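You operate a simulated robot arm through the tools that you are given. There is no shell and no other tool. Be economical: measure what you need, move in short steps, check, and stop when the job is done.

You are at the controls of a simulated robot arm. One attempt, no reset.

## Task
Put things in order on the side table. At the end: the clear carafe stands where the clear juice glass stood; the clear juice glass stands where the yellow lemon half stood; the yellow lemon half stands on top of the grey ring cover; the silver basin plug stands where the clear carafe stood; the green candle stands on top of the blue cistern block; whatever was shut is shut again. Leave all else as you found it, and nothing knocked over.
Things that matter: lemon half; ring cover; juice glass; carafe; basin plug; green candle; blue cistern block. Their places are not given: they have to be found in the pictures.

The check looks at the end state, three seconds after you hand in, the way a careful person would. Anything else that was tipped, shoved, dropped, spilled or broken makes it a failure. A push-on lid holds only when it is set on centred and level and pressed home; a screw cap is set on level and turned clockwise until tight.

## Robot
A 7-joint arm with a two-finger parallel gripper, fixed in place. Base frame: the origin is at the foot of the arm, x ahead of it, y to its left, z up; the work surface is at about z = 0. Units: m, rad, N and s.
With the tool pointing down near the work surface it reaches from about 0.22 to 0.58 m from the base axis. Its first joint turns from -1.152 to 1.152 rad. Payload 2.5 kg.
The TCP is the grasp point between the finger pads, 0.023 m short of the fingertips. In the tool frame z runs along the fingers and y along their closing line. The gripper opens to 0.094 m. The fingers are 0.038 m wide and 0.01 m thick; the gripper's body (0.054 by 0.096 m) begins 0.039 m behind the TCP.
Orientation is that of the tool frame in the base frame, as a unit quaternion [w, x, y, z]. With the fingers straight down and closing along the base's y, the tool's x points along the base's -x, its y along +y and its z along -z.

## Interface
- The arm moves only by the tool drive_tool. Its argument "steps" is a list of rows, each an object (a shift or turn left out is 0, a gripper value left out holds the last) with "jaw": the opening, from 0 (shut) to 1 (fully open); "dp": the shift along the base's x, y, z in units of 25 mm (1.0 is 25 mm), a list of three; "rot": the turn, a rotation vector about the base's x, y, z in units of 4 degrees (1.0 is 4 degrees), a list of three. In form: [{"jaw": jaw, "dp": [dx, dy, dz], "rot": [rx, ry, rz]}, ...]. A call has 1 to 12 rows; each row shifts and turns the commanded pose from where the row before left it. A call with a number of a shift or a turn outside -1 to 1 is refused whole. A row lasts 0.2 s, in which the tool goes at most 0.05 m and 0.15 rad; a call with a longer step from one row to the next is refused whole, and so is a gripper value outside its range. Where a pose cannot be reached the arm comes as near as it can. A force on the tool above 40 N (or 10 N above the force at the start of the call, whichever is more), or a blocked arm, ends the call early, and 0.2 s more pass. Each finger travels about 0.108 m/s and halts on what it meets, pressing with about 20 N; the grip force reading is that of the motor and also rises with nothing between the fingers. The clock runs only during rows and for 0.2 s after the last one: add rows that do not move to give the fingers time. It gives the time, the measured TCP pose, the force on the tool (base axes), the opening and the grip force at its end, in the units of the frame above (readings bear some noise).
- Cameras (640 x 400 px; columns grow to the right, rows downward): "scene" is fixed at [0.1148, -0.4075, 0.5394]; the picture's right is [0.85, -0.52, 0.00], its down [-0.33, -0.53, -0.78] and it looks along [0.41, 0.67, -0.62] (base axes); focal length 321 px, centre (320, 200). "wrist" rides on the gripper at [-0.039, 0, -0.044] in the tool frame; the picture's right is [0.00, -1.00, 0.00], its down [0.97, 0.00, -0.24] and it looks along [0.24, 0.00, 0.97] (tool axes); focal length 218 px, centre (320, 200).
- snapshot(camera): a new picture of that camera. No time passes.
- point_at(camera, pixels): for up to 12 pixels [column, row] of the newest picture of that camera ("zoom" is the newest enlarged one), the place [x, y, z] in the base frame of the surface seen there, good to about 0.002 m. No time passes.
- enlarge(camera, box): a new picture of the part [left, top, right, bottom] of that camera's present view, enlarged. No time passes.
- close_job(): hands the job in; it is judged then, once.

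Work in short steps. Measure before you move; look again where a grasp or a placing could have gone wrong, and mend it. You have 80 turns and 54 pictures in all, those below and enlarged ones among them. Open the gripper and draw the arm clear of the work before you hand the job in, unless the task says otherwise; then end with one line.

The tools are called after "Request:" as a command line: name --argument value ..., lists and objects as JSON in quotes. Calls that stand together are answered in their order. drive_tool: Moves the arm, as the interface text tells. Its arguments: {"type":"object","properties":{"steps":{"type":"array","items":{"type":"object","properties":{"jaw":{"type":"number"},"dp":{"type":"array","items":{"type":"number"}},"rot":{"type":"array","items":{"type":"number"}}}}}},"required":["steps"]} The other tools are called the same way: snapshot (camera) takes a picture; point_at (camera, pixels) gives the place of the surface under pixels of a picture; enlarge (camera, box) takes an enlarged picture of a part of a camera's view; close_job () hands the job in.

At the start:

```text
time_s: 0.0
tcp_pos: [0.302, 0.1519, 0.2901]
tool_rot: [0.0, 0.0, 1.0, 0.0]
ft_force: [0.2, 0.3, 0.0]
grip_width: 0.0942
grip_force: 0.1
```

scene: 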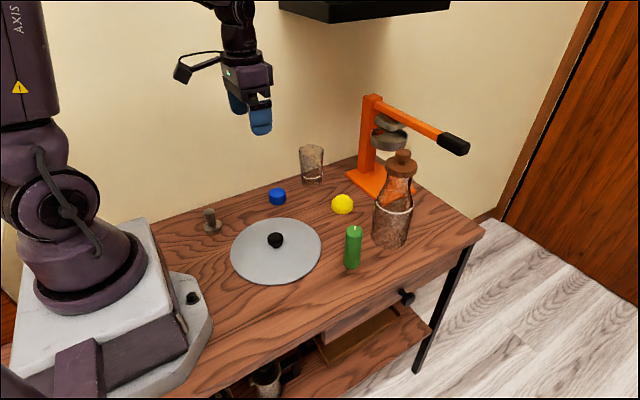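
wrist: 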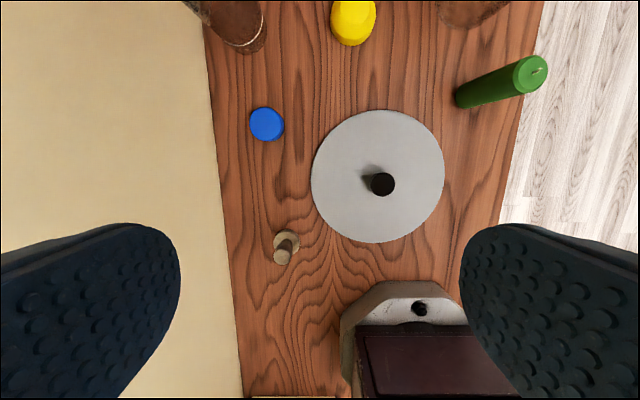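

I begin by enlarging the scene view of the table to identify the things.

Request:
enlarge --camera "scene" --box '[180, 130, 340, 290]'

Request:
enlarge --camera "scene" --box '[290, 90, 480, 290]'

Request:
enlarge --camera "scene" --box '[220, 250, 460, 400]'

```text
2.50 times, centred on (260, 210) of scene
```

zoom: 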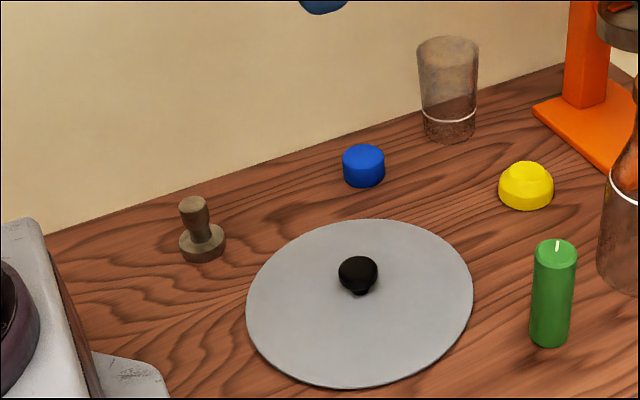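

```text
2.00 times, centred on (385, 190) of scene
```

zoom: 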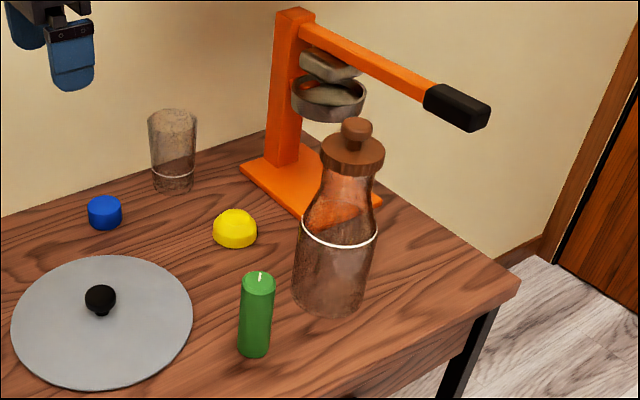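

```text
2.67 times, centred on (340, 325) of scene
```

zoom: 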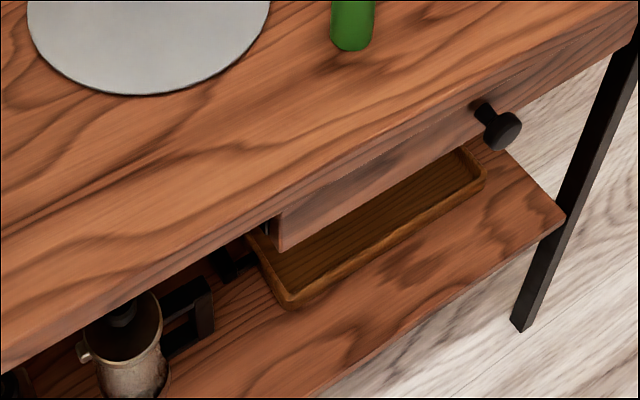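

The grey disc with the black knob at (275,248) may be the ring cover; I measure it and all the other objects in the scene view.

Request:
point_at --camera "scene" --pixels '[[275, 239], [255, 235], [233, 250], [319, 250], [276, 283], [275, 219], [300, 235], [212, 228], [209, 210], [277, 190], [277, 203], [215, 233]]'

Request:
point_at --camera "scene" --pixels '[[342, 196], [342, 212], [353, 228], [352, 266], [403, 154], [400, 165], [390, 243], [312, 147], [312, 181], [404, 297], [375, 315], [395, 205]]'

Request:
point_at --camera "wrist" --pixels '[[266, 124], [353, 20], [530, 72], [380, 184], [330, 176], [430, 176], [378, 240], [378, 112], [287, 248], [283, 240], [245, 40], [480, 10]]'

```text
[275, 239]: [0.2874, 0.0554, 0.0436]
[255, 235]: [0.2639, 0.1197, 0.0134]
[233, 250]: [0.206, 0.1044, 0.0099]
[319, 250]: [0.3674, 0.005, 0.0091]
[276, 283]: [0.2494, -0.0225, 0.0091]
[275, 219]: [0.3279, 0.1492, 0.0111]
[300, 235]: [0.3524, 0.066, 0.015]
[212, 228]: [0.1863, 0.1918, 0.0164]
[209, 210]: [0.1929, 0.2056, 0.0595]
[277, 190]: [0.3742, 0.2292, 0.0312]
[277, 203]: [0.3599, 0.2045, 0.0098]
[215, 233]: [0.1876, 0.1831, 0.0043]
```

```text
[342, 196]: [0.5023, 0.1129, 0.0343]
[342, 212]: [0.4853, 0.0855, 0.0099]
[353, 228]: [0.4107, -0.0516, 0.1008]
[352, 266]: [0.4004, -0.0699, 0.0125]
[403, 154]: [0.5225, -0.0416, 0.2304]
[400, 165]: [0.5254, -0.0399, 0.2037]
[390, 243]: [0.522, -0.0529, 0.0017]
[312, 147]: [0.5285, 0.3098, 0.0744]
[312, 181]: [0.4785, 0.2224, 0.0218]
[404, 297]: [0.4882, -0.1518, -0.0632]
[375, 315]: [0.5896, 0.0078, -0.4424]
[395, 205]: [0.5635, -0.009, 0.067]
```

```text
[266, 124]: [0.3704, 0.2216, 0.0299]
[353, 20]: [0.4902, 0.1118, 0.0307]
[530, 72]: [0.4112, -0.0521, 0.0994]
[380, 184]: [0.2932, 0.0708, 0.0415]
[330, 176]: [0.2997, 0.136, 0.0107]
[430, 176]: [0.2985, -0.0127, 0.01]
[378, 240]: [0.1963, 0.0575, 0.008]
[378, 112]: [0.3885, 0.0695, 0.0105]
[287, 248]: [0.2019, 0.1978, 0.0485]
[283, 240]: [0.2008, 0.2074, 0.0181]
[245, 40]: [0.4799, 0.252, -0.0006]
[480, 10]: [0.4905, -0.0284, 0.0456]
```

The grey disc (centre about (0.29,0.063), rim z 0.009, knob top 0.044) is the only ring-cover-like thing. I move the wrist camera above the lemon, glass and carafe area to measure them better.

Request:
drive_tool --steps '[{"jaw": 1, "dp": [1, 0, 0.3]}, {"dp": [1, 0, 0.3]}, {"dp": [1, 0, 0.3]}, {"dp": [1, 0, 0]}, {"dp": [1, 0, 0]}, {"dp": [0.8, 0, 0]}, {}]'

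Request:
snapshot --camera "wrist"

Request:
snapshot --camera "scene"

```text
time_s: 1.6
tcp_pos: [0.4144, 0.1488, 0.314]
tool_rot: [-0.028, -0.01, 1.0, -0.008]
ft_force: [0.0, 0.3, 0.5]
grip_width: 0.0941
grip_force: 0.1
```

```text
48 pictures are left
```

wrist: 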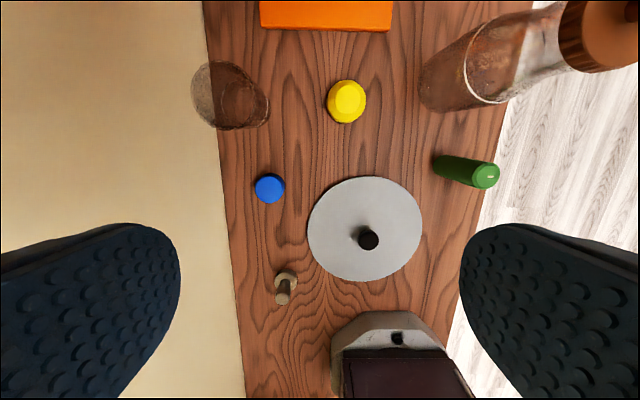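

```text
47 pictures are left
```

scene: 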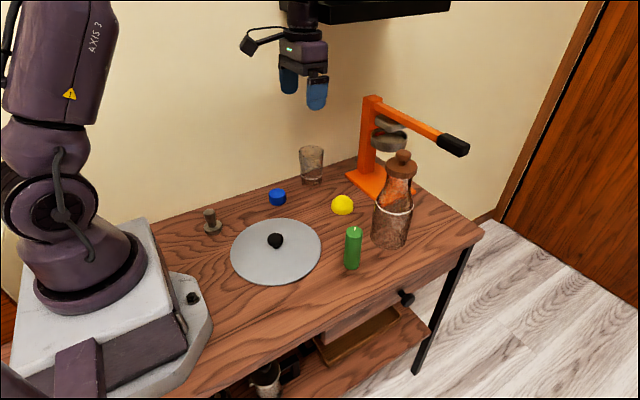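

The arm halted at x 0.414 (its reach at this height). The wrist view now shows the glass (230,95), lemon (346,101), carafe base (435,95); I enlarge and measure them.

Request:
enlarge --camera "wrist" --box '[190, 0, 510, 200]'

Request:
point_at --camera "wrist" --pixels '[[200, 95], [265, 105], [240, 128], [222, 63], [328, 103], [366, 100], [346, 82], [346, 122], [347, 97], [421, 85], [430, 107], [466, 108]]'

Request:
point_at --camera "wrist" --pixels '[[270, 185], [256, 187], [284, 187], [270, 174], [270, 202], [487, 175], [436, 165], [487, 188], [284, 295], [280, 273], [261, 15], [391, 15]]'

```text
2.00 times, centred on (350, 100) of wrist
```

zoom: 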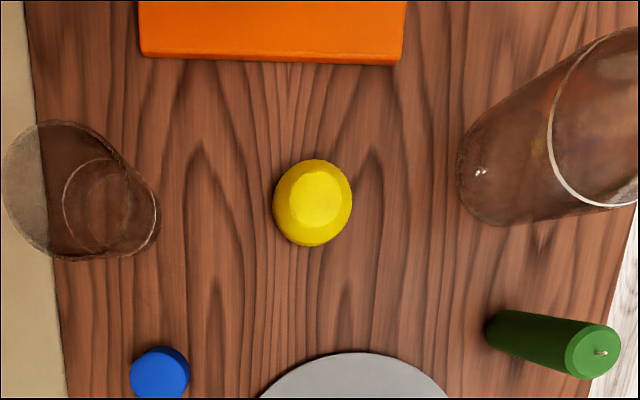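

```text
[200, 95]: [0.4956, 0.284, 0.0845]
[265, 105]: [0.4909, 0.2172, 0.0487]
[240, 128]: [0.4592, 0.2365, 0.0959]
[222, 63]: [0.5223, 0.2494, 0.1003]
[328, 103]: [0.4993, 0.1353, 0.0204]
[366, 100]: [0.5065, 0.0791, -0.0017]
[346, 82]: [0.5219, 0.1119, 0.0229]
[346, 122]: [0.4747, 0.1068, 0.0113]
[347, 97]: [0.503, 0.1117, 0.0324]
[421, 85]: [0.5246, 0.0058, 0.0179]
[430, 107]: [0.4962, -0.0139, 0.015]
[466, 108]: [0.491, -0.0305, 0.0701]
```

```text
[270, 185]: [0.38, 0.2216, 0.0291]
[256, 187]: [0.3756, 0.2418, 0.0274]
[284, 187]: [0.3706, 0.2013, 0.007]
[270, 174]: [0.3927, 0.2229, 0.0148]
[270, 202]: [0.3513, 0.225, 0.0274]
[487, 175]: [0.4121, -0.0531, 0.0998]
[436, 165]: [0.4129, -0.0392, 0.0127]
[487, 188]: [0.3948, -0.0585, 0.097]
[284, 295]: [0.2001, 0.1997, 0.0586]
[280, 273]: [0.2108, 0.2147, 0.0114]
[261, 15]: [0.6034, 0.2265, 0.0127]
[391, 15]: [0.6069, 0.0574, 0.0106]
```

I enlarge the scene view around the carafe and glass for precise edges.

Request:
enlarge --camera "scene" --box '[350, 140, 430, 260]'

Request:
point_at --camera "wrist" --pixels '[[218, 150], [212, 45], [150, 100], [233, 70], [229, 90], [208, 66], [268, 93], [262, 115], [222, 128], [254, 76], [325, 28], [437, 178]]'

```text
3.33 times, centred on (390, 200) of scene
```

zoom: 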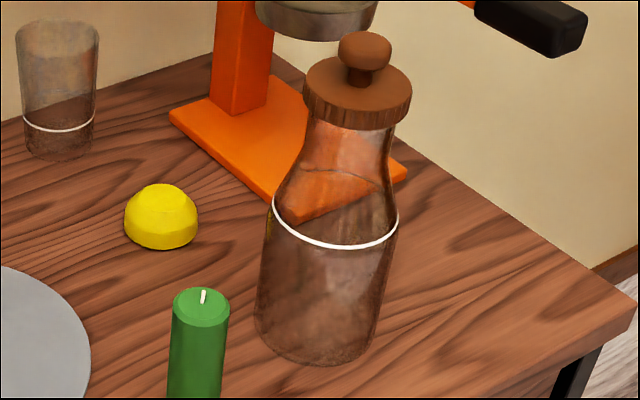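

```text
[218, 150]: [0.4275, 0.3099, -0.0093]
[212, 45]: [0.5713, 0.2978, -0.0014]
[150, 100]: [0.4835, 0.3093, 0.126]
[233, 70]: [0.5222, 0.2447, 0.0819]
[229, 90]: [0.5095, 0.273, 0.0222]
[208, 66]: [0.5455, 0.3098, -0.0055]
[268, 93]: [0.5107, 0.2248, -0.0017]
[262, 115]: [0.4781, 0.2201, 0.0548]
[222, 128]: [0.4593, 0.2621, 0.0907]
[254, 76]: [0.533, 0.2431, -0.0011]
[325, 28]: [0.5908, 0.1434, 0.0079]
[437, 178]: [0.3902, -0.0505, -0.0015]
```

Measuring carafe edges in the enlarged picture: stopper knob (365,50), disc (358,85), neck (350,130), shoulder, body sides.

Request:
point_at --camera "zoom" --pixels '[[365, 40], [330, 75], [356, 118], [350, 132], [310, 130], [388, 132], [340, 175], [333, 246], [300, 362], [258, 310], [374, 330], [395, 225]]'

Request:
point_at --camera "zoom" --pixels '[[307, 90], [409, 95], [60, 158], [25, 70], [95, 70], [60, 60], [300, 350], [320, 300], [276, 200], [345, 150], [300, 165], [385, 165]]'

```text
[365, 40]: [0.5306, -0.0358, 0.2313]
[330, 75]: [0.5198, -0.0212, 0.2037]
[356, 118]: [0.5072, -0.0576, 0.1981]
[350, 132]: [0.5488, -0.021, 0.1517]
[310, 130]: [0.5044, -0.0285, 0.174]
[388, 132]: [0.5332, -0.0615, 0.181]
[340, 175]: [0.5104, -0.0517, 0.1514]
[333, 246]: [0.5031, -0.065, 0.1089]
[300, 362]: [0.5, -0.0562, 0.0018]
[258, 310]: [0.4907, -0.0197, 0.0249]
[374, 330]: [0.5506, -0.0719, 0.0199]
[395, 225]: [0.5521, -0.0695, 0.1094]
```

```text
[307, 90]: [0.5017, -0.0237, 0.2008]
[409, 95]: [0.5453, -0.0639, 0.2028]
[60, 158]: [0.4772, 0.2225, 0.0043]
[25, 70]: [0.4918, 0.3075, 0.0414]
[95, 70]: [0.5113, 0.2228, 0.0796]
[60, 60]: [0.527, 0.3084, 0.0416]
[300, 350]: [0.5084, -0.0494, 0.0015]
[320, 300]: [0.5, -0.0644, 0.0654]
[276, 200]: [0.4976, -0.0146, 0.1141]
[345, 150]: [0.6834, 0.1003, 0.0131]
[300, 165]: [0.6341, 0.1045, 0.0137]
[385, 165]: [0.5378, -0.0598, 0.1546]
```

Carafe axis is about (0.524,-0.035), body r≈0.041; lemon about (0.498,0.110), glass about (0.491,0.249), wall at y≈0.31. I begin with the lemon: descend first and then move over it.

Request:
drive_tool --steps '[{"jaw": 1, "dp": [0, -0.3, -1]}, {"dp": [0, -0.4, -1]}, {"dp": [0, -0.4, -1]}, {"dp": [0, -0.4, -1]}, {"dp": [0, 0, -1]}, {"dp": [0, 0, -1]}, {"dp": [0.3, 0, -0.5]}, {}, {}]'

Request:
snapshot --camera "wrist"

```text
time_s: 2.5
tcp_pos: [0.4388, 0.1631, 0.3102]
tool_rot: [0.064, -0.042, 0.996, 0.035]
ft_force: [-0.1, 0.4, 0.3]
grip_width: 0.094
grip_force: 0.1
stopped in row 4: the arm was blocked; the commanded pose is now the measured one
```

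```text
44 pictures are left
```

wrist: 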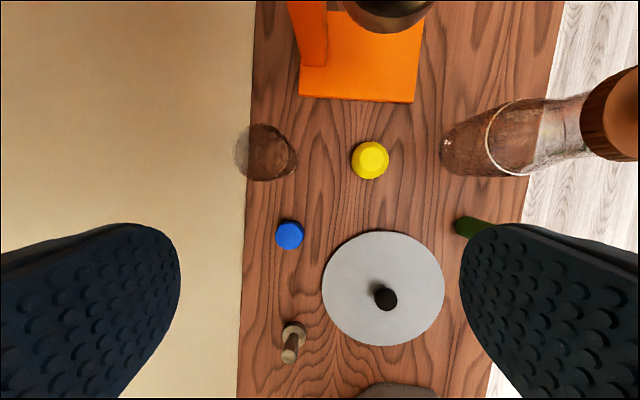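

The arm was blocked and tilted; I look at the scene to see against what (possibly the black shelf at top).

Request:
snapshot --camera "scene"

```text
43 pictures are left
```

scene: 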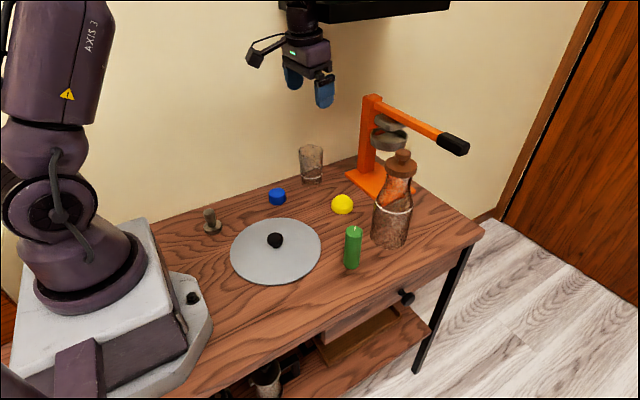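

The wrist is against the black wall shelf. I measure its lower edge and the lever, and back off towards -x,-y then down.

Request:
point_at --camera "scene" --pixels '[[330, 20], [400, 14], [448, 8], [345, 10], [400, 4], [375, 98], [410, 118], [440, 135], [465, 148], [390, 140], [375, 140], [440, 150]]'

Request:
drive_tool --steps '[{"dp": [-0.8, -0.3, 0]}, {"dp": [-0.8, -0.5, -0.2]}, {}]'

```text
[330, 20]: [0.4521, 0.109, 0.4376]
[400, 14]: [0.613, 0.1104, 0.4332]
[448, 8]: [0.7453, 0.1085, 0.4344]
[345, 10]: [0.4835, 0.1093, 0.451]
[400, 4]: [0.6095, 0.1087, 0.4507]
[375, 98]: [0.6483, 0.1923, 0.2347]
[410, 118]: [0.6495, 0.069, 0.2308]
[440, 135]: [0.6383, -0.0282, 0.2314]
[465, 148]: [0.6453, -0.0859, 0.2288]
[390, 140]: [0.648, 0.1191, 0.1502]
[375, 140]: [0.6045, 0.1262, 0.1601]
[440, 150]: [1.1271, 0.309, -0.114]
```

```text
time_s: 3.3
tcp_pos: [0.4014, 0.1424, 0.3029]
tool_rot: [0.066, -0.042, 0.996, 0.035]
ft_force: [-0.1, -0.2, 0.0]
grip_width: 0.0942
grip_force: 0.1
```

The shelf underside is z≈0.433 for x>0.40, y>0.109, so I keep low there. I correct the tilt (δ≈(4°,-7.6°,4.8°)) and descend.

Request:
drive_tool --steps '[{"dp": [-0.5, -0.5, -1], "rot": [-0.5, 0.9, -0.6]}, {"dp": [0, -0.5, -1], "rot": [-0.5, 0.9, -0.6]}, {"dp": [0, -0.3, -1]}, {"dp": [0, 0, -1]}, {"dp": [0.5, 0, -1]}, {"dp": [0.8, 0, -1]}, {"dp": [0.8, 0, -0.5]}, {}, {}]'

Request:
snapshot --camera "wrist"

```text
time_s: 5.3
tcp_pos: [0.4407, 0.1117, 0.1403]
tool_rot: [0.003, 0.0, 1.0, 0.0]
ft_force: [0.3, 0.5, -1.1]
grip_width: 0.094
grip_force: 0.1
```

```text
42 pictures are left
```

wrist: 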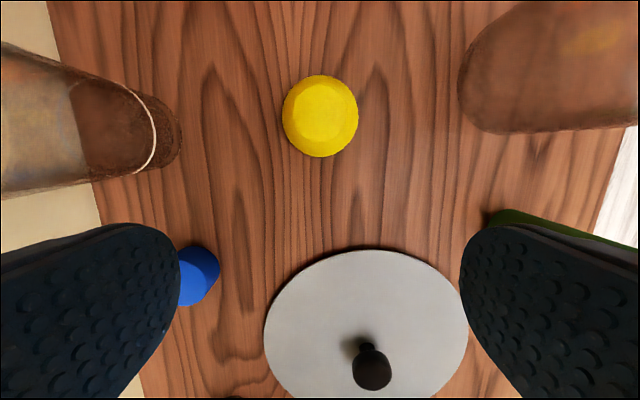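

The wrist view shows the lemon clearly (centre (320,115)); I measure its edges, the knob and the carafe and glass base.

Request:
point_at --camera "wrist" --pixels '[[285, 115], [356, 115], [320, 78], [320, 154], [320, 113], [371, 370], [266, 330], [466, 330], [368, 252], [178, 140], [462, 80], [368, 350]]'

```text
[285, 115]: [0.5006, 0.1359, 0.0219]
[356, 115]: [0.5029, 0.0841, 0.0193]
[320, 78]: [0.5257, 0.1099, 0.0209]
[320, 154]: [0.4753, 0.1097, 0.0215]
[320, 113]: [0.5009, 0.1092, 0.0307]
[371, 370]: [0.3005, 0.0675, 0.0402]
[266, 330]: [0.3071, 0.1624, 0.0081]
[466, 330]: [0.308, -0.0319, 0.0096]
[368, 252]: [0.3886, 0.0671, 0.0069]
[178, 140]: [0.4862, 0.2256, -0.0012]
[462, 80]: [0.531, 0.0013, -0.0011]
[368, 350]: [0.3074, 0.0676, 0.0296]
```

Lemon centre is (0.5005,0.110), r≈0.0255, cover centre (0.291,0.065). I go to (0.500,0.110,0.030) and grip.

Request:
drive_tool --steps '[{"dp": [0.8, -0.07, -0.4]}, {"dp": [0.8, 0, -1]}, {"dp": [0.78, 0, -1]}, {"dp": [0, 0, -1]}, {"dp": [0, 0, -1]}, {"jaw": 1}, {"jaw": 0.45}, {"jaw": 0.45}, {"jaw": 0.45}, {"jaw": 0.45}]'

```text
time_s: 7.5
tcp_pos: [0.4991, 0.1086, 0.0305]
tool_rot: [0.002, 0.0, 1.0, 0.0]
ft_force: [0.4, -0.6, 0.4]
grip_width: 0.0557
grip_force: 20.1
```

Gripped at width 0.056 with 20 N. I lift and carry it to beside the cover's knob, (0.346,0.065).

Request:
drive_tool --steps '[{"dp": [0, 0, 1]}, {"dp": [0, 0, 1]}, {"dp": [-1, -0.3, 0.4]}, {"dp": [-1, -0.3, 0]}, {"dp": [-1, -0.3, 0]}, {"dp": [-1, -0.3, 0]}, {"dp": [-1, -0.3, 0]}, {"dp": [-1, -0.24, 0]}, {"dp": [-0.12, 0, 0]}, {}]'

Request:
snapshot --camera "wrist"

```text
time_s: 9.7
tcp_pos: [0.3465, 0.0647, 0.0909]
tool_rot: [0.003, 0.001, 1.0, 0.0]
ft_force: [0.3, 0.2, -0.3]
grip_width: 0.0556
grip_force: 19.8
```

```text
41 pictures are left
```

wrist: 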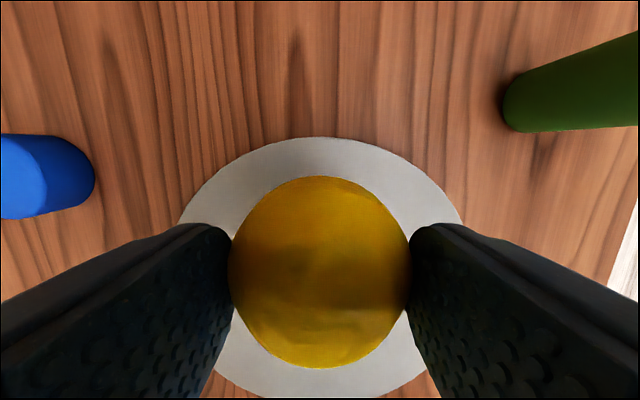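

Lowering to about 0.048 first, then checking force.

Request:
drive_tool --steps '[{"dp": [0, 0, -0.8]}, {"dp": [0, 0, -0.6]}, {"dp": [0, 0, -0.2]}, {"dp": [0, 0, -0.1]}, {}]'

Request:
enlarge --camera "scene" --box '[240, 180, 360, 280]'

```text
time_s: 10.9
tcp_pos: [0.3463, 0.0646, 0.0482]
tool_rot: [0.003, -0.001, 1.0, 0.001]
ft_force: [-0.5, 0.1, -0.8]
grip_width: 0.0559
grip_force: 20.0
```

```text
4.00 times, centred on (300, 230) of scene
```

zoom: 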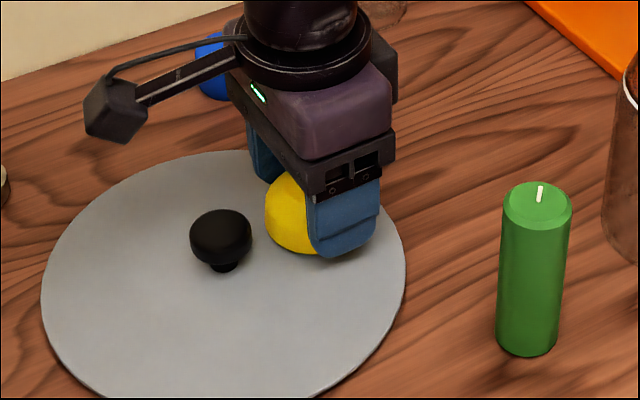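

Not yet touching; I lower by small steps watching the force, then release.

Request:
drive_tool --steps '[{"dp": [0, 0, -0.06]}, {"dp": [0, 0, -0.06]}, {}, {}]'

```text
time_s: 11.9
tcp_pos: [0.3471, 0.0648, 0.0459]
tool_rot: [0.002, 0.0, 1.0, -0.001]
ft_force: [-0.1, 0.0, -0.1]
grip_width: 0.0555
grip_force: 19.4
```

Request:
drive_tool --steps '[{"dp": [0, 0, -0.06]}, {"dp": [0, 0, -0.04]}, {}, {}]'

```text
time_s: 12.9
tcp_pos: [0.3477, 0.0657, 0.0432]
tool_rot: [0.003, 0.0, 1.0, 0.0]
ft_force: [-5.8, -1.1, 20.7]
grip_width: 0.0554
grip_force: 19.6
```

Contact (20.7 N up). I open gently, and lift clear.

Request:
drive_tool --steps '[{"jaw": 0.7, "dp": [0, 0, 0.04]}, {"jaw": 0.8}, {"jaw": 0.9}, {}, {"dp": [0, 0, 1]}, {"dp": [0, 0, 1]}, {"dp": [0, 0, 1]}, {"dp": [0, 0, 0.6]}, {}]'

Request:
snapshot --camera "wrist"

Request:
snapshot --camera "scene"

```text
time_s: 14.9
tcp_pos: [0.3472, 0.0655, 0.1344]
tool_rot: [0.002, 0.0, 1.0, -0.002]
ft_force: [0.1, -0.8, 0.5]
grip_width: 0.0846
grip_force: 0.0
```

```text
39 pictures are left
```

wrist: 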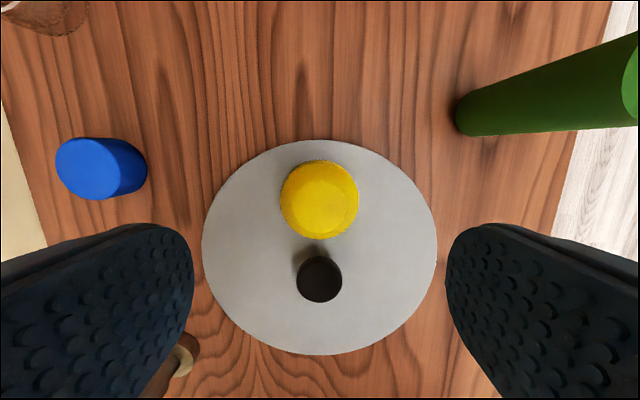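

```text
38 pictures are left
```

scene: 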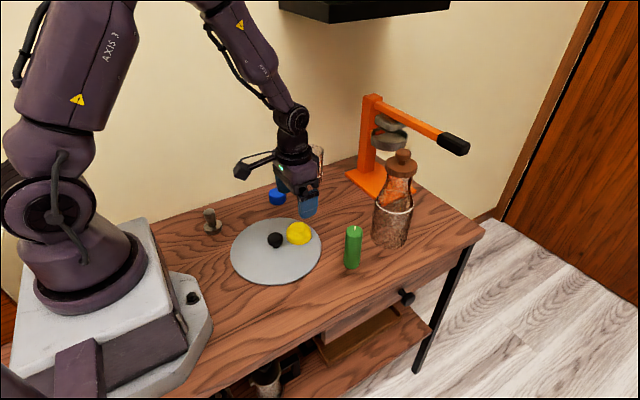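

Lemon sits on the cover. Now the glass: I move to (0.41,0.205,0.185) for a close look down at it.

Request:
drive_tool --steps '[{"jaw": 1, "dp": [0, 0.9, 0.9]}, {"dp": [0.4, 0.95, 0.9]}, {"dp": [0.4, 0.95, 0.2]}, {"dp": [0.4, 0.95, 0]}, {"dp": [0.6, 0.95, 0]}, {"dp": [0.7, 0.9, 0]}, {}, {}]'

Request:
snapshot --camera "wrist"

```text
time_s: 16.7
tcp_pos: [0.4108, 0.2048, 0.1849]
tool_rot: [0.002, 0.0, 1.0, -0.001]
ft_force: [0.3, -0.4, -0.4]
grip_width: 0.094
grip_force: 0.1
```

```text
37 pictures are left
```

wrist: 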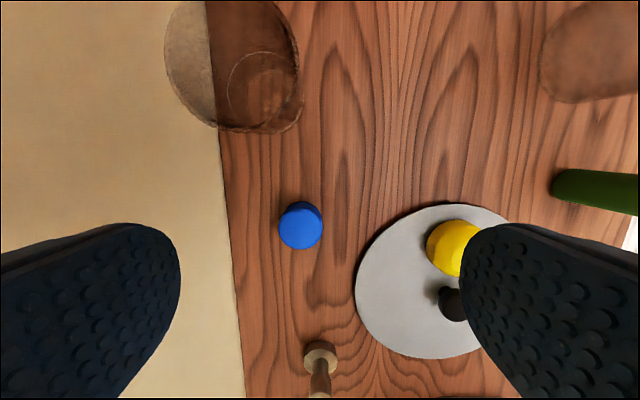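

The glass is at (235,70) in this view; I enlarge it.

Request:
enlarge --camera "wrist" --box '[150, 0, 330, 140]'

Request:
point_at --camera "wrist" --pixels '[[168, 55], [172, 80], [190, 110], [215, 126], [240, 132], [285, 128], [299, 105], [297, 60], [283, 25], [302, 90], [260, 130], [170, 30]]'

```text
2.86 times, centred on (240, 70) of wrist
```

zoom: 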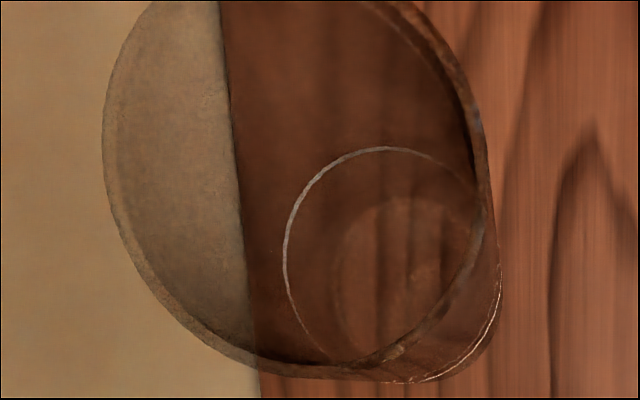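

```text
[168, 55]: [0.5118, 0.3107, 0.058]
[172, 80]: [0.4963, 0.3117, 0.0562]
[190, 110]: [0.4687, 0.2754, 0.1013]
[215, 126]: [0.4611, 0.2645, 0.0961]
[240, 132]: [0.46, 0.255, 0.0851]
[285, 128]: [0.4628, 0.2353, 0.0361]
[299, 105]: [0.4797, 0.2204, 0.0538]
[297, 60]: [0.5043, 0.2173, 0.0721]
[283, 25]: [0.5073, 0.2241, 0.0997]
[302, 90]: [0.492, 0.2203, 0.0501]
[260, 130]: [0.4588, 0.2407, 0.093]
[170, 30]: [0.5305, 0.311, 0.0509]
```

Glass rim: centre ≈(0.494,0.250), r≈0.035, height 0.10; wall at 0.31. To keep the fingers off the wall I yaw the tool by −60° first.

Request:
drive_tool --steps '[{"rot": [0, 0, -1]}, {"rot": [0, 0, -1]}, {"rot": [0, 0, -1]}, {"rot": [0, 0, -1]}, {"rot": [0, 0, -1]}, {"rot": [0, 0, -1]}, {"rot": [0, 0, -1]}, {"rot": [0, 0, -1]}, {"rot": [0, 0, -1]}, {"rot": [0, 0, -1]}, {"rot": [0, 0, -1]}, {"rot": [0, 0, -1]}]'

Request:
drive_tool --steps '[{"rot": [0, 0, -1]}, {"rot": [0, 0, -1]}, {"rot": [0, 0, -1]}, {"dp": [0.9, 0.4, 0]}, {"dp": [0.9, 0.4, 0]}, {"dp": [0.8, 0.4, 0]}, {}, {}]'

Request:
snapshot --camera "wrist"

Request:
snapshot --camera "scene"

```text
time_s: 19.3
tcp_pos: [0.4101, 0.2052, 0.1839]
tool_rot: [0.002, 0.408, 0.913, -0.001]
ft_force: [-0.9, -0.8, 1.1]
grip_width: 0.0939
grip_force: 0.0
```

```text
time_s: 19.8
tcp_pos: [0.4087, 0.1999, 0.183]
tool_rot: [0.001, 0.451, 0.892, -0.008]
ft_force: [-0.1, -0.7, -0.2]
grip_width: 0.0943
grip_force: 0.0
stopped in row 2: the force on the tool passed its limit (the readings are from after the stop); the commanded pose is now the measured one
```

```text
35 pictures are left
```

wrist: 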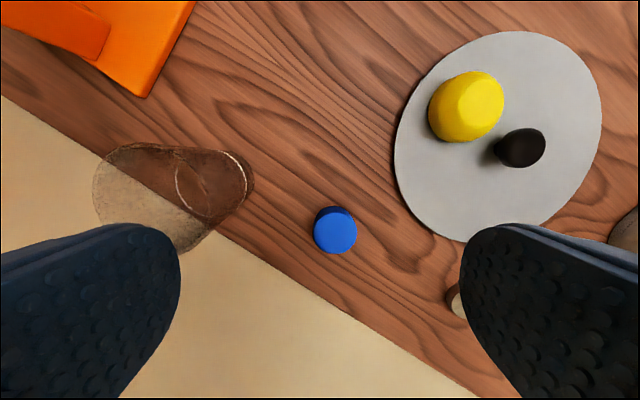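

```text
34 pictures are left
```

scene: 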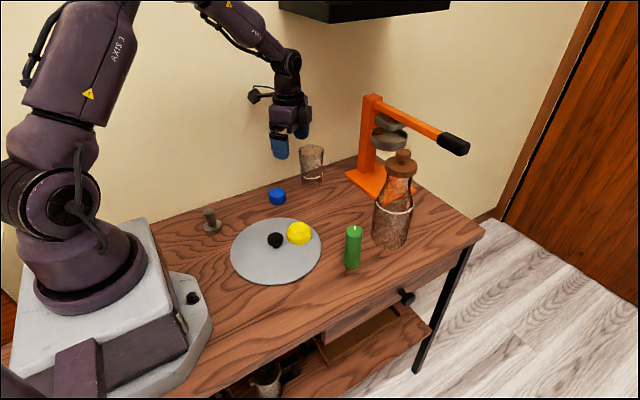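

A stalk with a box sits on the tool's +x side (pixel (253,95)), and it touched the wall in this yaw. I measure it, then back off and turn the other way.

Request:
point_at --camera "scene" --pixels '[[253, 96], [252, 92], [264, 93], [275, 110], [302, 125], [280, 148], [290, 60]]'

Request:
enlarge --camera "scene" --box '[230, 30, 350, 170]'

Request:
drive_tool --steps '[{"dp": [0, -0.6, 0], "rot": [0, 0, 0.3]}, {"dp": [0, -0.4, 0], "rot": [0, 0, 1]}, {"rot": [0, 0, 1]}, {"rot": [0, 0, 1]}, {"rot": [0, 0, 1]}, {"rot": [0, 0, 1]}, {"rot": [0, 0, 1]}, {"rot": [0, 0, 1]}, {"rot": [0, 0, 1]}, {"rot": [0, 0, 1]}, {"rot": [0, 0, 1]}, {"rot": [0, 0, 1]}]'

```text
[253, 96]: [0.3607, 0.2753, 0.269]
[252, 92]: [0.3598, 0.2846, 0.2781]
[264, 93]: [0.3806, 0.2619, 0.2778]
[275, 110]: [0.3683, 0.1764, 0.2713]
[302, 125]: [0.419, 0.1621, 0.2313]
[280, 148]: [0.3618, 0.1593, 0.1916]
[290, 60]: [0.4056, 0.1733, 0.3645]
```

```text
2.86 times, centred on (290, 100) of scene
```

zoom: 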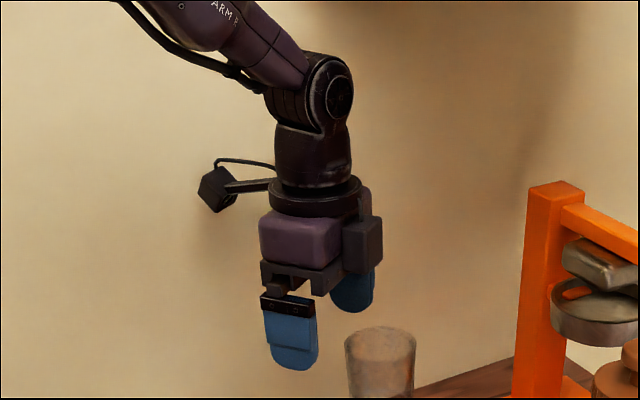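

```text
time_s: 22.4
tcp_pos: [0.4084, 0.1758, 0.1827]
tool_rot: [0.005, 0.073, 0.997, -0.006]
ft_force: [0.0, 0.0, -0.2]
grip_width: 0.0939
grip_force: 0.0
```

I continue turning to about +60° yaw (stalk towards −y).

Request:
drive_tool --steps '[{"rot": [0, 0, 1]}, {"rot": [0, 0, 1]}, {"rot": [0, 0, 1]}, {"rot": [0, 0, 1]}, {"rot": [0, 0, 1]}, {"rot": [0, 0, 1]}, {"rot": [0, 0, 1]}, {"rot": [0, 0, 1]}, {"rot": [0, 0, 1]}, {"rot": [0, 0, 1]}, {"rot": [0, 0, 1]}, {"rot": [0, 0, 1]}]'

Request:
drive_tool --steps '[{"rot": [0, 0, 1]}, {"rot": [0, 0, 1]}, {"rot": [0, 0, 1]}, {"rot": [0, 0, 1]}, {"rot": [0, 0, 1]}, {}]'

Request:
snapshot --camera "wrist"

```text
time_s: 25.0
tcp_pos: [0.4081, 0.1762, 0.1838]
tool_rot: [0.008, -0.338, 0.941, -0.004]
ft_force: [0.2, -0.2, -0.9]
grip_width: 0.0939
grip_force: 0.0
```

```text
time_s: 26.4
tcp_pos: [0.4092, 0.1759, 0.1826]
tool_rot: [0.007, -0.497, 0.868, -0.003]
ft_force: [0.0, -1.1, 0.0]
grip_width: 0.0943
grip_force: 0.0
```

```text
32 pictures are left
```

wrist: 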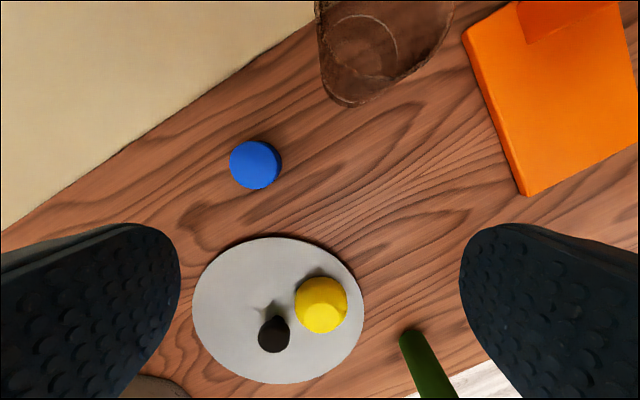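

Yaw is +60°. Moving over the glass (0.494,0.250) at z≈0.15.

Request:
drive_tool --steps '[{"dp": [0.9, 0.75, -0.3]}, {"dp": [0.9, 0.75, -0.3]}, {"dp": [0.9, 0.75, -0.3]}, {"dp": [0.69, 0.72, -0.3]}, {}, {}]'

Request:
snapshot --camera "wrist"

Request:
enlarge --camera "scene" --box '[250, 60, 410, 220]'

```text
time_s: 27.8
tcp_pos: [0.4938, 0.2494, 0.1535]
tool_rot: [0.007, -0.496, 0.868, -0.003]
ft_force: [0.3, -0.3, -0.5]
grip_width: 0.0939
grip_force: 0.0
```

```text
31 pictures are left
```

wrist: 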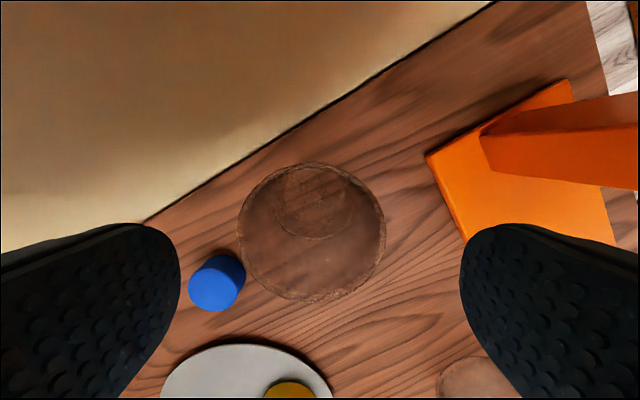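

```text
2.50 times, centred on (330, 140) of scene
```

zoom: 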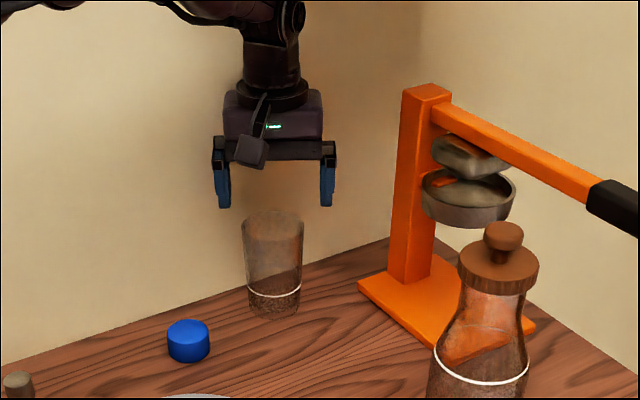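

I check the rim and base edges in this view by point_at.

Request:
point_at --camera "wrist" --pixels '[[239, 235], [385, 235], [312, 301], [312, 165], [260, 280], [365, 280], [260, 182], [365, 182], [275, 200], [350, 200], [312, 238], [370, 190]]'

```text
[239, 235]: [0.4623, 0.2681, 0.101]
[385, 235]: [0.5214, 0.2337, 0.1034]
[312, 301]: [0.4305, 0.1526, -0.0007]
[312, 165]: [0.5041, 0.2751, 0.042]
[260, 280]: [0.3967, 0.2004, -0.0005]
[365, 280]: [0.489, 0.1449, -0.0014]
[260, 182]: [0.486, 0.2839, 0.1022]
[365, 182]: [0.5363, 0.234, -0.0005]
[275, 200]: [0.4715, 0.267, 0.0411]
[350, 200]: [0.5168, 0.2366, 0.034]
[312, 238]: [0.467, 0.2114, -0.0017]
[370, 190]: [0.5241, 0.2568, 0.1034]
```

Rim fit gives G=(0.492,0.2505), r 0.034. I centre, descend to z≈0.078 and close.

Request:
drive_tool --steps '[{"dp": [-0.07, 0.04, -0.5]}, {"dp": [0, 0, -0.9]}, {"dp": [0, 0, -0.9]}, {"dp": [0, 0, -0.7]}, {}, {"jaw": 0.65}, {"jaw": 0.65}, {"jaw": 0.65}, {"jaw": 0.65}]'

```text
time_s: 29.8
tcp_pos: [0.4915, 0.2501, 0.0769]
tool_rot: [0.007, -0.496, 0.868, -0.002]
ft_force: [0.3, 0.3, -0.7]
grip_width: 0.0625
grip_force: 20.0
```

Gripped (0.0625, 20 N). Tighten slightly, lift 30 mm, and carry to the lemon's place (0.5005,0.110).

Request:
drive_tool --steps '[{"jaw": 0.55}, {"dp": [0, 0, 0.6]}, {"dp": [0, 0, 0.6]}, {"dp": [0.06, -0.9, 0]}, {"dp": [0.06, -0.9, 0]}, {"dp": [0.06, -0.9, 0]}, {"dp": [0.06, -0.9, 0]}, {"dp": [0.06, -0.9, 0]}, {"dp": [0.06, -0.9, 0]}, {"dp": [0, -0.2, 0]}, {}]'

Request:
snapshot --camera "scene"

```text
time_s: 32.2
tcp_pos: [0.5019, 0.1098, 0.1081]
tool_rot: [0.008, -0.496, 0.868, -0.002]
ft_force: [-1.5, 1.7, -3.3]
grip_width: 0.0627
grip_force: 20.0
```

```text
29 pictures are left
```

scene: 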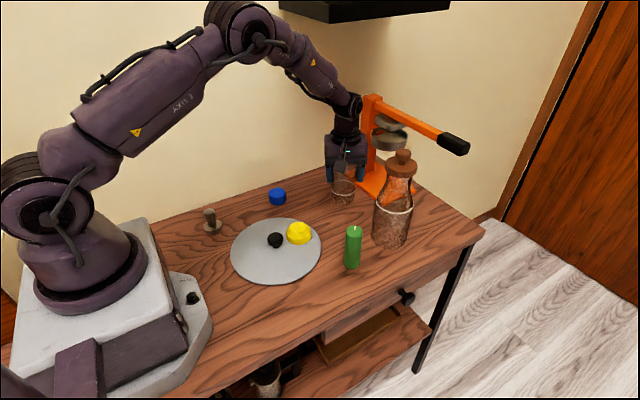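

Glass held upright. Lowering to just above the table, then gentle contact.

Request:
drive_tool --steps '[{"dp": [-0.05, 0, -0.6]}, {"dp": [0, 0, -0.5]}, {"dp": [0, 0, -0.08]}, {"dp": [0, 0, -0.04]}, {}]'

```text
time_s: 33.4
tcp_pos: [0.5, 0.11, 0.0781]
tool_rot: [0.007, -0.496, 0.868, -0.002]
ft_force: [-0.4, -0.5, 1.0]
grip_width: 0.0627
grip_force: 19.7
```

Almost touching (weight gone from the reading). One more millimetre down, then release and rise.

Request:
drive_tool --steps '[{"dp": [0, 0, -0.04]}, {}, {"jaw": 0.75}, {"jaw": 0.85}, {"jaw": 1}, {}, {"dp": [0, 0, 0.8]}, {"dp": [0, 0, 0.9]}, {"dp": [0, 0, 0.9]}, {"dp": [0, 0, 0.6]}, {}]'

Request:
snapshot --camera "wrist"

```text
time_s: 35.8
tcp_pos: [0.4998, 0.1116, 0.1565]
tool_rot: [0.007, -0.496, 0.868, -0.002]
ft_force: [0.2, -0.4, 0.5]
grip_width: 0.0941
grip_force: 0.0
```

```text
28 pictures are left
```

wrist: 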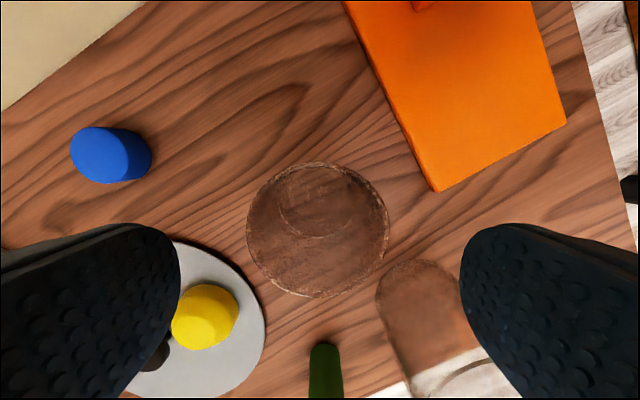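

Glass stands at the lemon's former place. Next I go above the candle at about (0.408,-0.055), z 0.18.

Request:
drive_tool --steps '[{"dp": [-1, 0, 0.5]}, {"dp": [-1, -0.4, 0.5]}, {"dp": [-1, -0.9, 0]}, {"dp": [-0.6, -1, 0]}, {"dp": [0, -1, 0]}, {"dp": [0, -1, 0]}, {"dp": [0, -1, 0]}, {"dp": [0, -1, 0]}, {"dp": [0, -0.3, 0]}, {}]'

Request:
snapshot --camera "wrist"

```text
time_s: 38.0
tcp_pos: [0.4083, -0.0547, 0.1823]
tool_rot: [0.007, -0.495, 0.869, -0.002]
ft_force: [0.6, -0.4, 0.3]
grip_width: 0.0939
grip_force: 0.0
```

```text
27 pictures are left
```

wrist: 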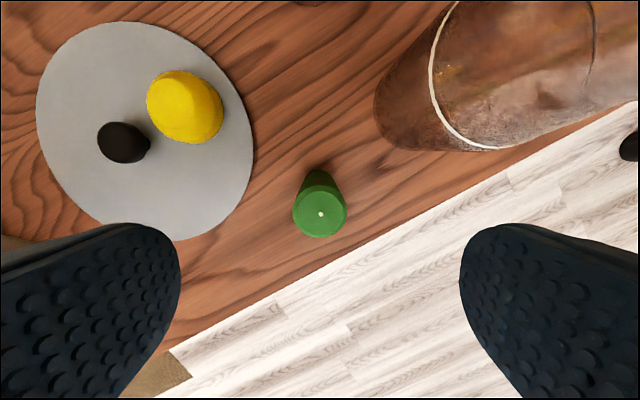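

Request:
point_at --camera "wrist" --pixels '[[321, 217], [296, 212], [345, 212], [320, 234], [320, 192], [318, 172], [376, 105], [405, 143], [45, 95], [250, 150]]'

```text
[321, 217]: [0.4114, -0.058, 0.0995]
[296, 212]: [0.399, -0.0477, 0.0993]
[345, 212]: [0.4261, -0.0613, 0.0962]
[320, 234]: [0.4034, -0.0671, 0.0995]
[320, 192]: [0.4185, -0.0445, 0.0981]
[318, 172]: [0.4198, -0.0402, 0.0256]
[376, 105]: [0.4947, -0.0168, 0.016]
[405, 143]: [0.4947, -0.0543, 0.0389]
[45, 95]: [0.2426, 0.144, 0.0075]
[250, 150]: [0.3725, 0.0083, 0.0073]
```

Candle centre (0.4115,-0.0555), top 0.0995. Descend to z≈0.075 and grip.

Request:
drive_tool --steps '[{"dp": [0.13, -0.03, -0.7]}, {"dp": [0, 0, -1]}, {"dp": [0, 0, -1]}, {"dp": [0, 0, -1]}, {"dp": [0, 0, -0.6]}, {"jaw": 0.2}, {"jaw": 0.2}, {"jaw": 0.2}, {"jaw": 0.2}, {"jaw": 0.2}]'

```text
time_s: 40.2
tcp_pos: [0.4126, -0.0544, 0.0746]
tool_rot: [0.007, -0.497, 0.868, -0.003]
ft_force: [0.0, 0.5, 0.3]
grip_width: 0.0333
grip_force: 20.0
```

Candle gripped (0.033). Lift and go to (0.372,0.13,0.16), looking at the block on the way.

Request:
drive_tool --steps '[{"dp": [0, 0, 1]}, {"dp": [0, 0, 1]}, {"dp": [0, 0.5, 1]}, {"dp": [-0.3, 1, 0.4]}, {"dp": [-0.3, 1, 0]}, {"dp": [-0.3, 1, 0]}, {"dp": [-0.3, 1, 0]}, {"dp": [-0.3, 1, 0]}, {"dp": [-0.12, 1, 0]}, {"dp": [0, 0.9, 0]}, {}]'

Request:
snapshot --camera "wrist"

Request:
enlarge --camera "scene" --box '[240, 110, 320, 210]'

```text
time_s: 42.6
tcp_pos: [0.3718, 0.1307, 0.159]
tool_rot: [0.007, -0.497, 0.868, -0.003]
ft_force: [-0.1, 0.3, -0.6]
grip_width: 0.033
grip_force: 20.1
```

```text
26 pictures are left
```

wrist: 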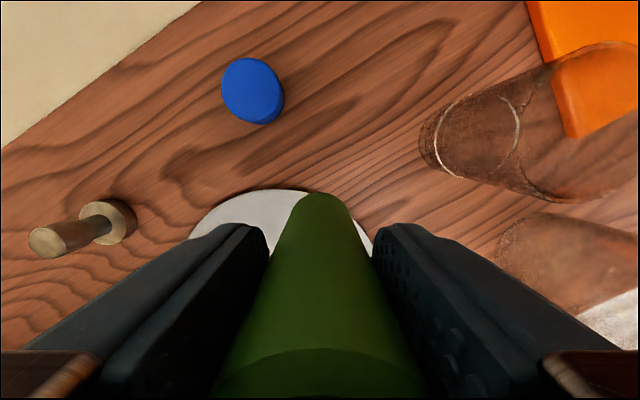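

```text
4.00 times, centred on (280, 160) of scene
```

zoom: 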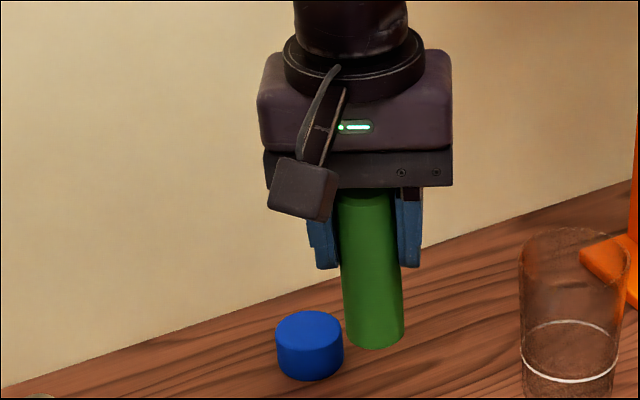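

Measuring the block's top face (centre ≈(252,90)) and candle bottom in the zoom.

Request:
point_at --camera "wrist" --pixels '[[224, 90], [278, 92], [246, 60], [258, 122], [232, 68], [268, 70], [235, 113], [272, 112], [252, 90]]'

Request:
point_at --camera "zoom" --pixels '[[372, 345], [347, 325], [402, 325], [309, 325], [277, 330], [341, 335], [309, 312], [309, 348]]'

```text
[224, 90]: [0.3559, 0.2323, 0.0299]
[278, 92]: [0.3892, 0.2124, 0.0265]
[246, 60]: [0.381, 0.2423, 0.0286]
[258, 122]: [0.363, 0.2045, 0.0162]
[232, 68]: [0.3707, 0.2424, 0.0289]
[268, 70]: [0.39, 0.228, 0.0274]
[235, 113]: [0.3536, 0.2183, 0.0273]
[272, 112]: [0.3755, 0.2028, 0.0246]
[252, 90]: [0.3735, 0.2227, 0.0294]
```

```text
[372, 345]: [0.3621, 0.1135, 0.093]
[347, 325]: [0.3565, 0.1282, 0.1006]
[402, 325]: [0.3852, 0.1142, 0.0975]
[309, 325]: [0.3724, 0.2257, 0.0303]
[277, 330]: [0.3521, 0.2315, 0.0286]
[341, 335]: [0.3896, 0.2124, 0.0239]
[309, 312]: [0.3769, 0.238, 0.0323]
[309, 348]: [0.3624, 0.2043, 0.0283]
```

Block centre (0.372,0.2225), top 0.030. Move TCP to (0.373,0.2235) and lower to just above.

Request:
drive_tool --steps '[{"dp": [0.05, 0.95, 0]}, {"dp": [0, 0.95, 0]}, {"dp": [0, 0.95, 0]}, {"dp": [0, 0.86, 0]}, {}, {"dp": [0, 0, -0.8]}, {"dp": [0, 0, -0.8]}, {"dp": [0, 0, -0.4]}, {}]'

Request:
enlarge --camera "scene" --box '[240, 110, 320, 210]'

```text
time_s: 44.6
tcp_pos: [0.375, 0.2222, 0.1099]
tool_rot: [0.008, -0.496, 0.868, -0.002]
ft_force: [-0.4, 0.1, -1.5]
grip_width: 0.033
grip_force: 19.5
```

```text
4.00 times, centred on (280, 160) of scene
```

zoom: 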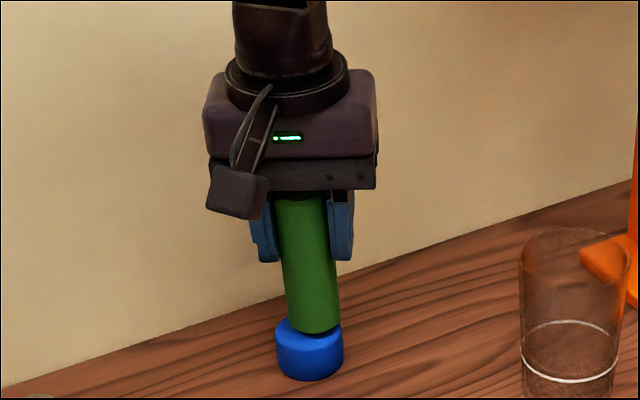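

The candle is about 2 mm to the right of the block's centre (314 vs 309 px); I nudge it and lower to contact.

Request:
drive_tool --steps '[{"dp": [-0.08, 0.05, 0]}, {"dp": [0, 0, -0.1]}, {"dp": [0, 0, -0.08]}, {"dp": [0, 0, -0.04]}, {}]'

```text
time_s: 45.8
tcp_pos: [0.3706, 0.2233, 0.1028]
tool_rot: [0.007, -0.496, 0.868, -0.003]
ft_force: [-1.1, -0.4, 5.9]
grip_width: 0.0331
grip_force: 19.7
```

Contact at 5.9 N with z 0.103. I release, rise, and check.

Request:
drive_tool --steps '[{}, {"jaw": 0.45}, {"jaw": 0.55}, {"jaw": 0.65}, {}, {"dp": [0, 0, 0.8]}, {"dp": [0, 0, 0.9]}, {"dp": [0, 0, 0.9]}, {"dp": [0, 0, 0.6]}, {}]'

Request:
enlarge --camera "scene" --box '[220, 110, 380, 270]'

```text
time_s: 48.0
tcp_pos: [0.3712, 0.2235, 0.1841]
tool_rot: [0.007, -0.496, 0.868, -0.003]
ft_force: [-0.5, 0.1, 0.1]
grip_width: 0.0608
grip_force: 0.1
```

```text
2.50 times, centred on (300, 190) of scene
```

zoom: 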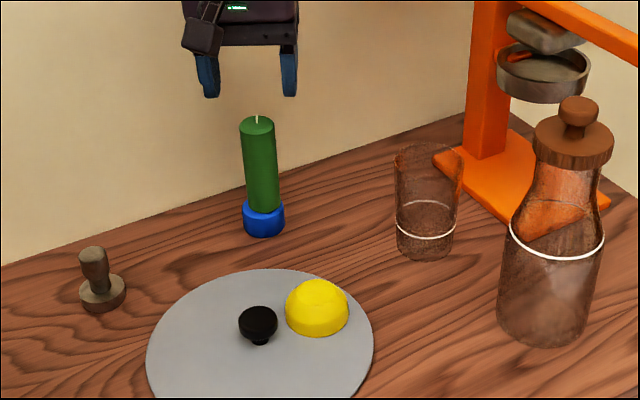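

Candle stands on the block. For the carafe I'll grip the body with the tool tilted ~60° from vertical (pointing outward). First I retreat to (0.31,-0.03,0.22) while turning yaw back to 0.

Request:
drive_tool --steps '[{"jaw": 1, "dp": [0, -0.3, 1]}, {"dp": [-0.2, -1, 0.5], "rot": [0, 0, -1]}, {"dp": [-0.2, -1, 0], "rot": [0, 0, -1]}, {"dp": [-0.2, -1, 0], "rot": [0, 0, -1]}, {"dp": [-0.2, -1, 0], "rot": [0, 0, -1]}, {"dp": [-0.2, -1, 0], "rot": [0, 0, -1]}, {"dp": [-0.2, -1, 0], "rot": [0, 0, -1]}, {"dp": [-0.2, -1, 0], "rot": [0, 0, -1]}, {"dp": [-0.2, -1, 0], "rot": [0, 0, -1]}, {"dp": [-0.2, -1, 0], "rot": [0, 0, -1]}, {"dp": [-0.2, -0.8, 0], "rot": [0, 0, -1]}, {"rot": [0, 0, -1]}]'

Request:
drive_tool --steps '[{"rot": [0, 0, -1]}, {"rot": [0, 0, -1]}, {"rot": [0, 0, -1]}, {"rot": [0, 0, -0.9]}, {"rot": [0, -1, 0]}, {"rot": [0, -1, 0]}, {"rot": [0, -1, 0]}, {"rot": [0, -1, 0]}, {"rot": [0, -1, 0]}, {"rot": [0, -1, 0]}, {"rot": [0, -1, 0]}, {"rot": [0, -1, 0]}]'

Request:
drive_tool --steps '[{"rot": [0, -1, 0]}, {"rot": [0, -1, 0]}, {"rot": [0, -1, 0]}, {"rot": [0, -1, 0]}, {"rot": [0, -1, 0]}, {"rot": [0, -1, 0]}, {"rot": [0, -1, 0]}, {}, {}]'

Request:
snapshot --camera "scene"

Request:
snapshot --camera "wrist"

```text
time_s: 50.6
tcp_pos: [0.3213, -0.0278, 0.2206]
tool_rot: [0.006, -0.135, 0.991, -0.005]
ft_force: [-0.7, 0.0, 0.6]
grip_width: 0.094
grip_force: 0.1
```

```text
time_s: 53.2
tcp_pos: [0.3215, -0.0283, 0.2198]
tool_rot: [0.267, 0.002, 0.964, -0.005]
ft_force: [0.3, 0.2, 0.0]
grip_width: 0.0939
grip_force: 0.1
```

```text
time_s: 55.2
tcp_pos: [0.3649, -0.0354, 0.2263]
tool_rot: [0.481, 0.002, 0.877, -0.004]
ft_force: [-0.6, 0.0, -0.7]
grip_width: 0.0939
grip_force: 0.1
out of reach, approached as far as the arm can: row 1, 3, 4, 5, 6, 7
```

```text
22 pictures are left
```

scene: 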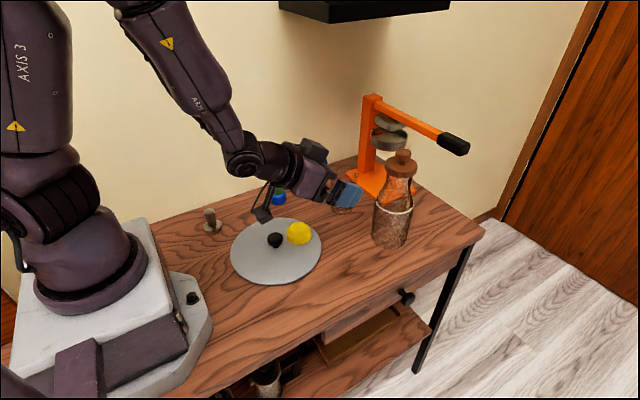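

```text
21 pictures are left
```

wrist: 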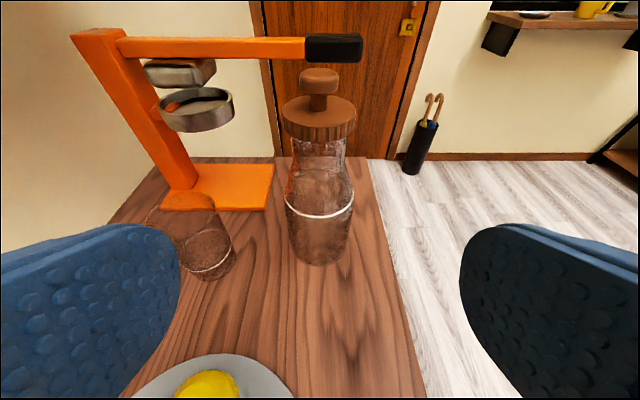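

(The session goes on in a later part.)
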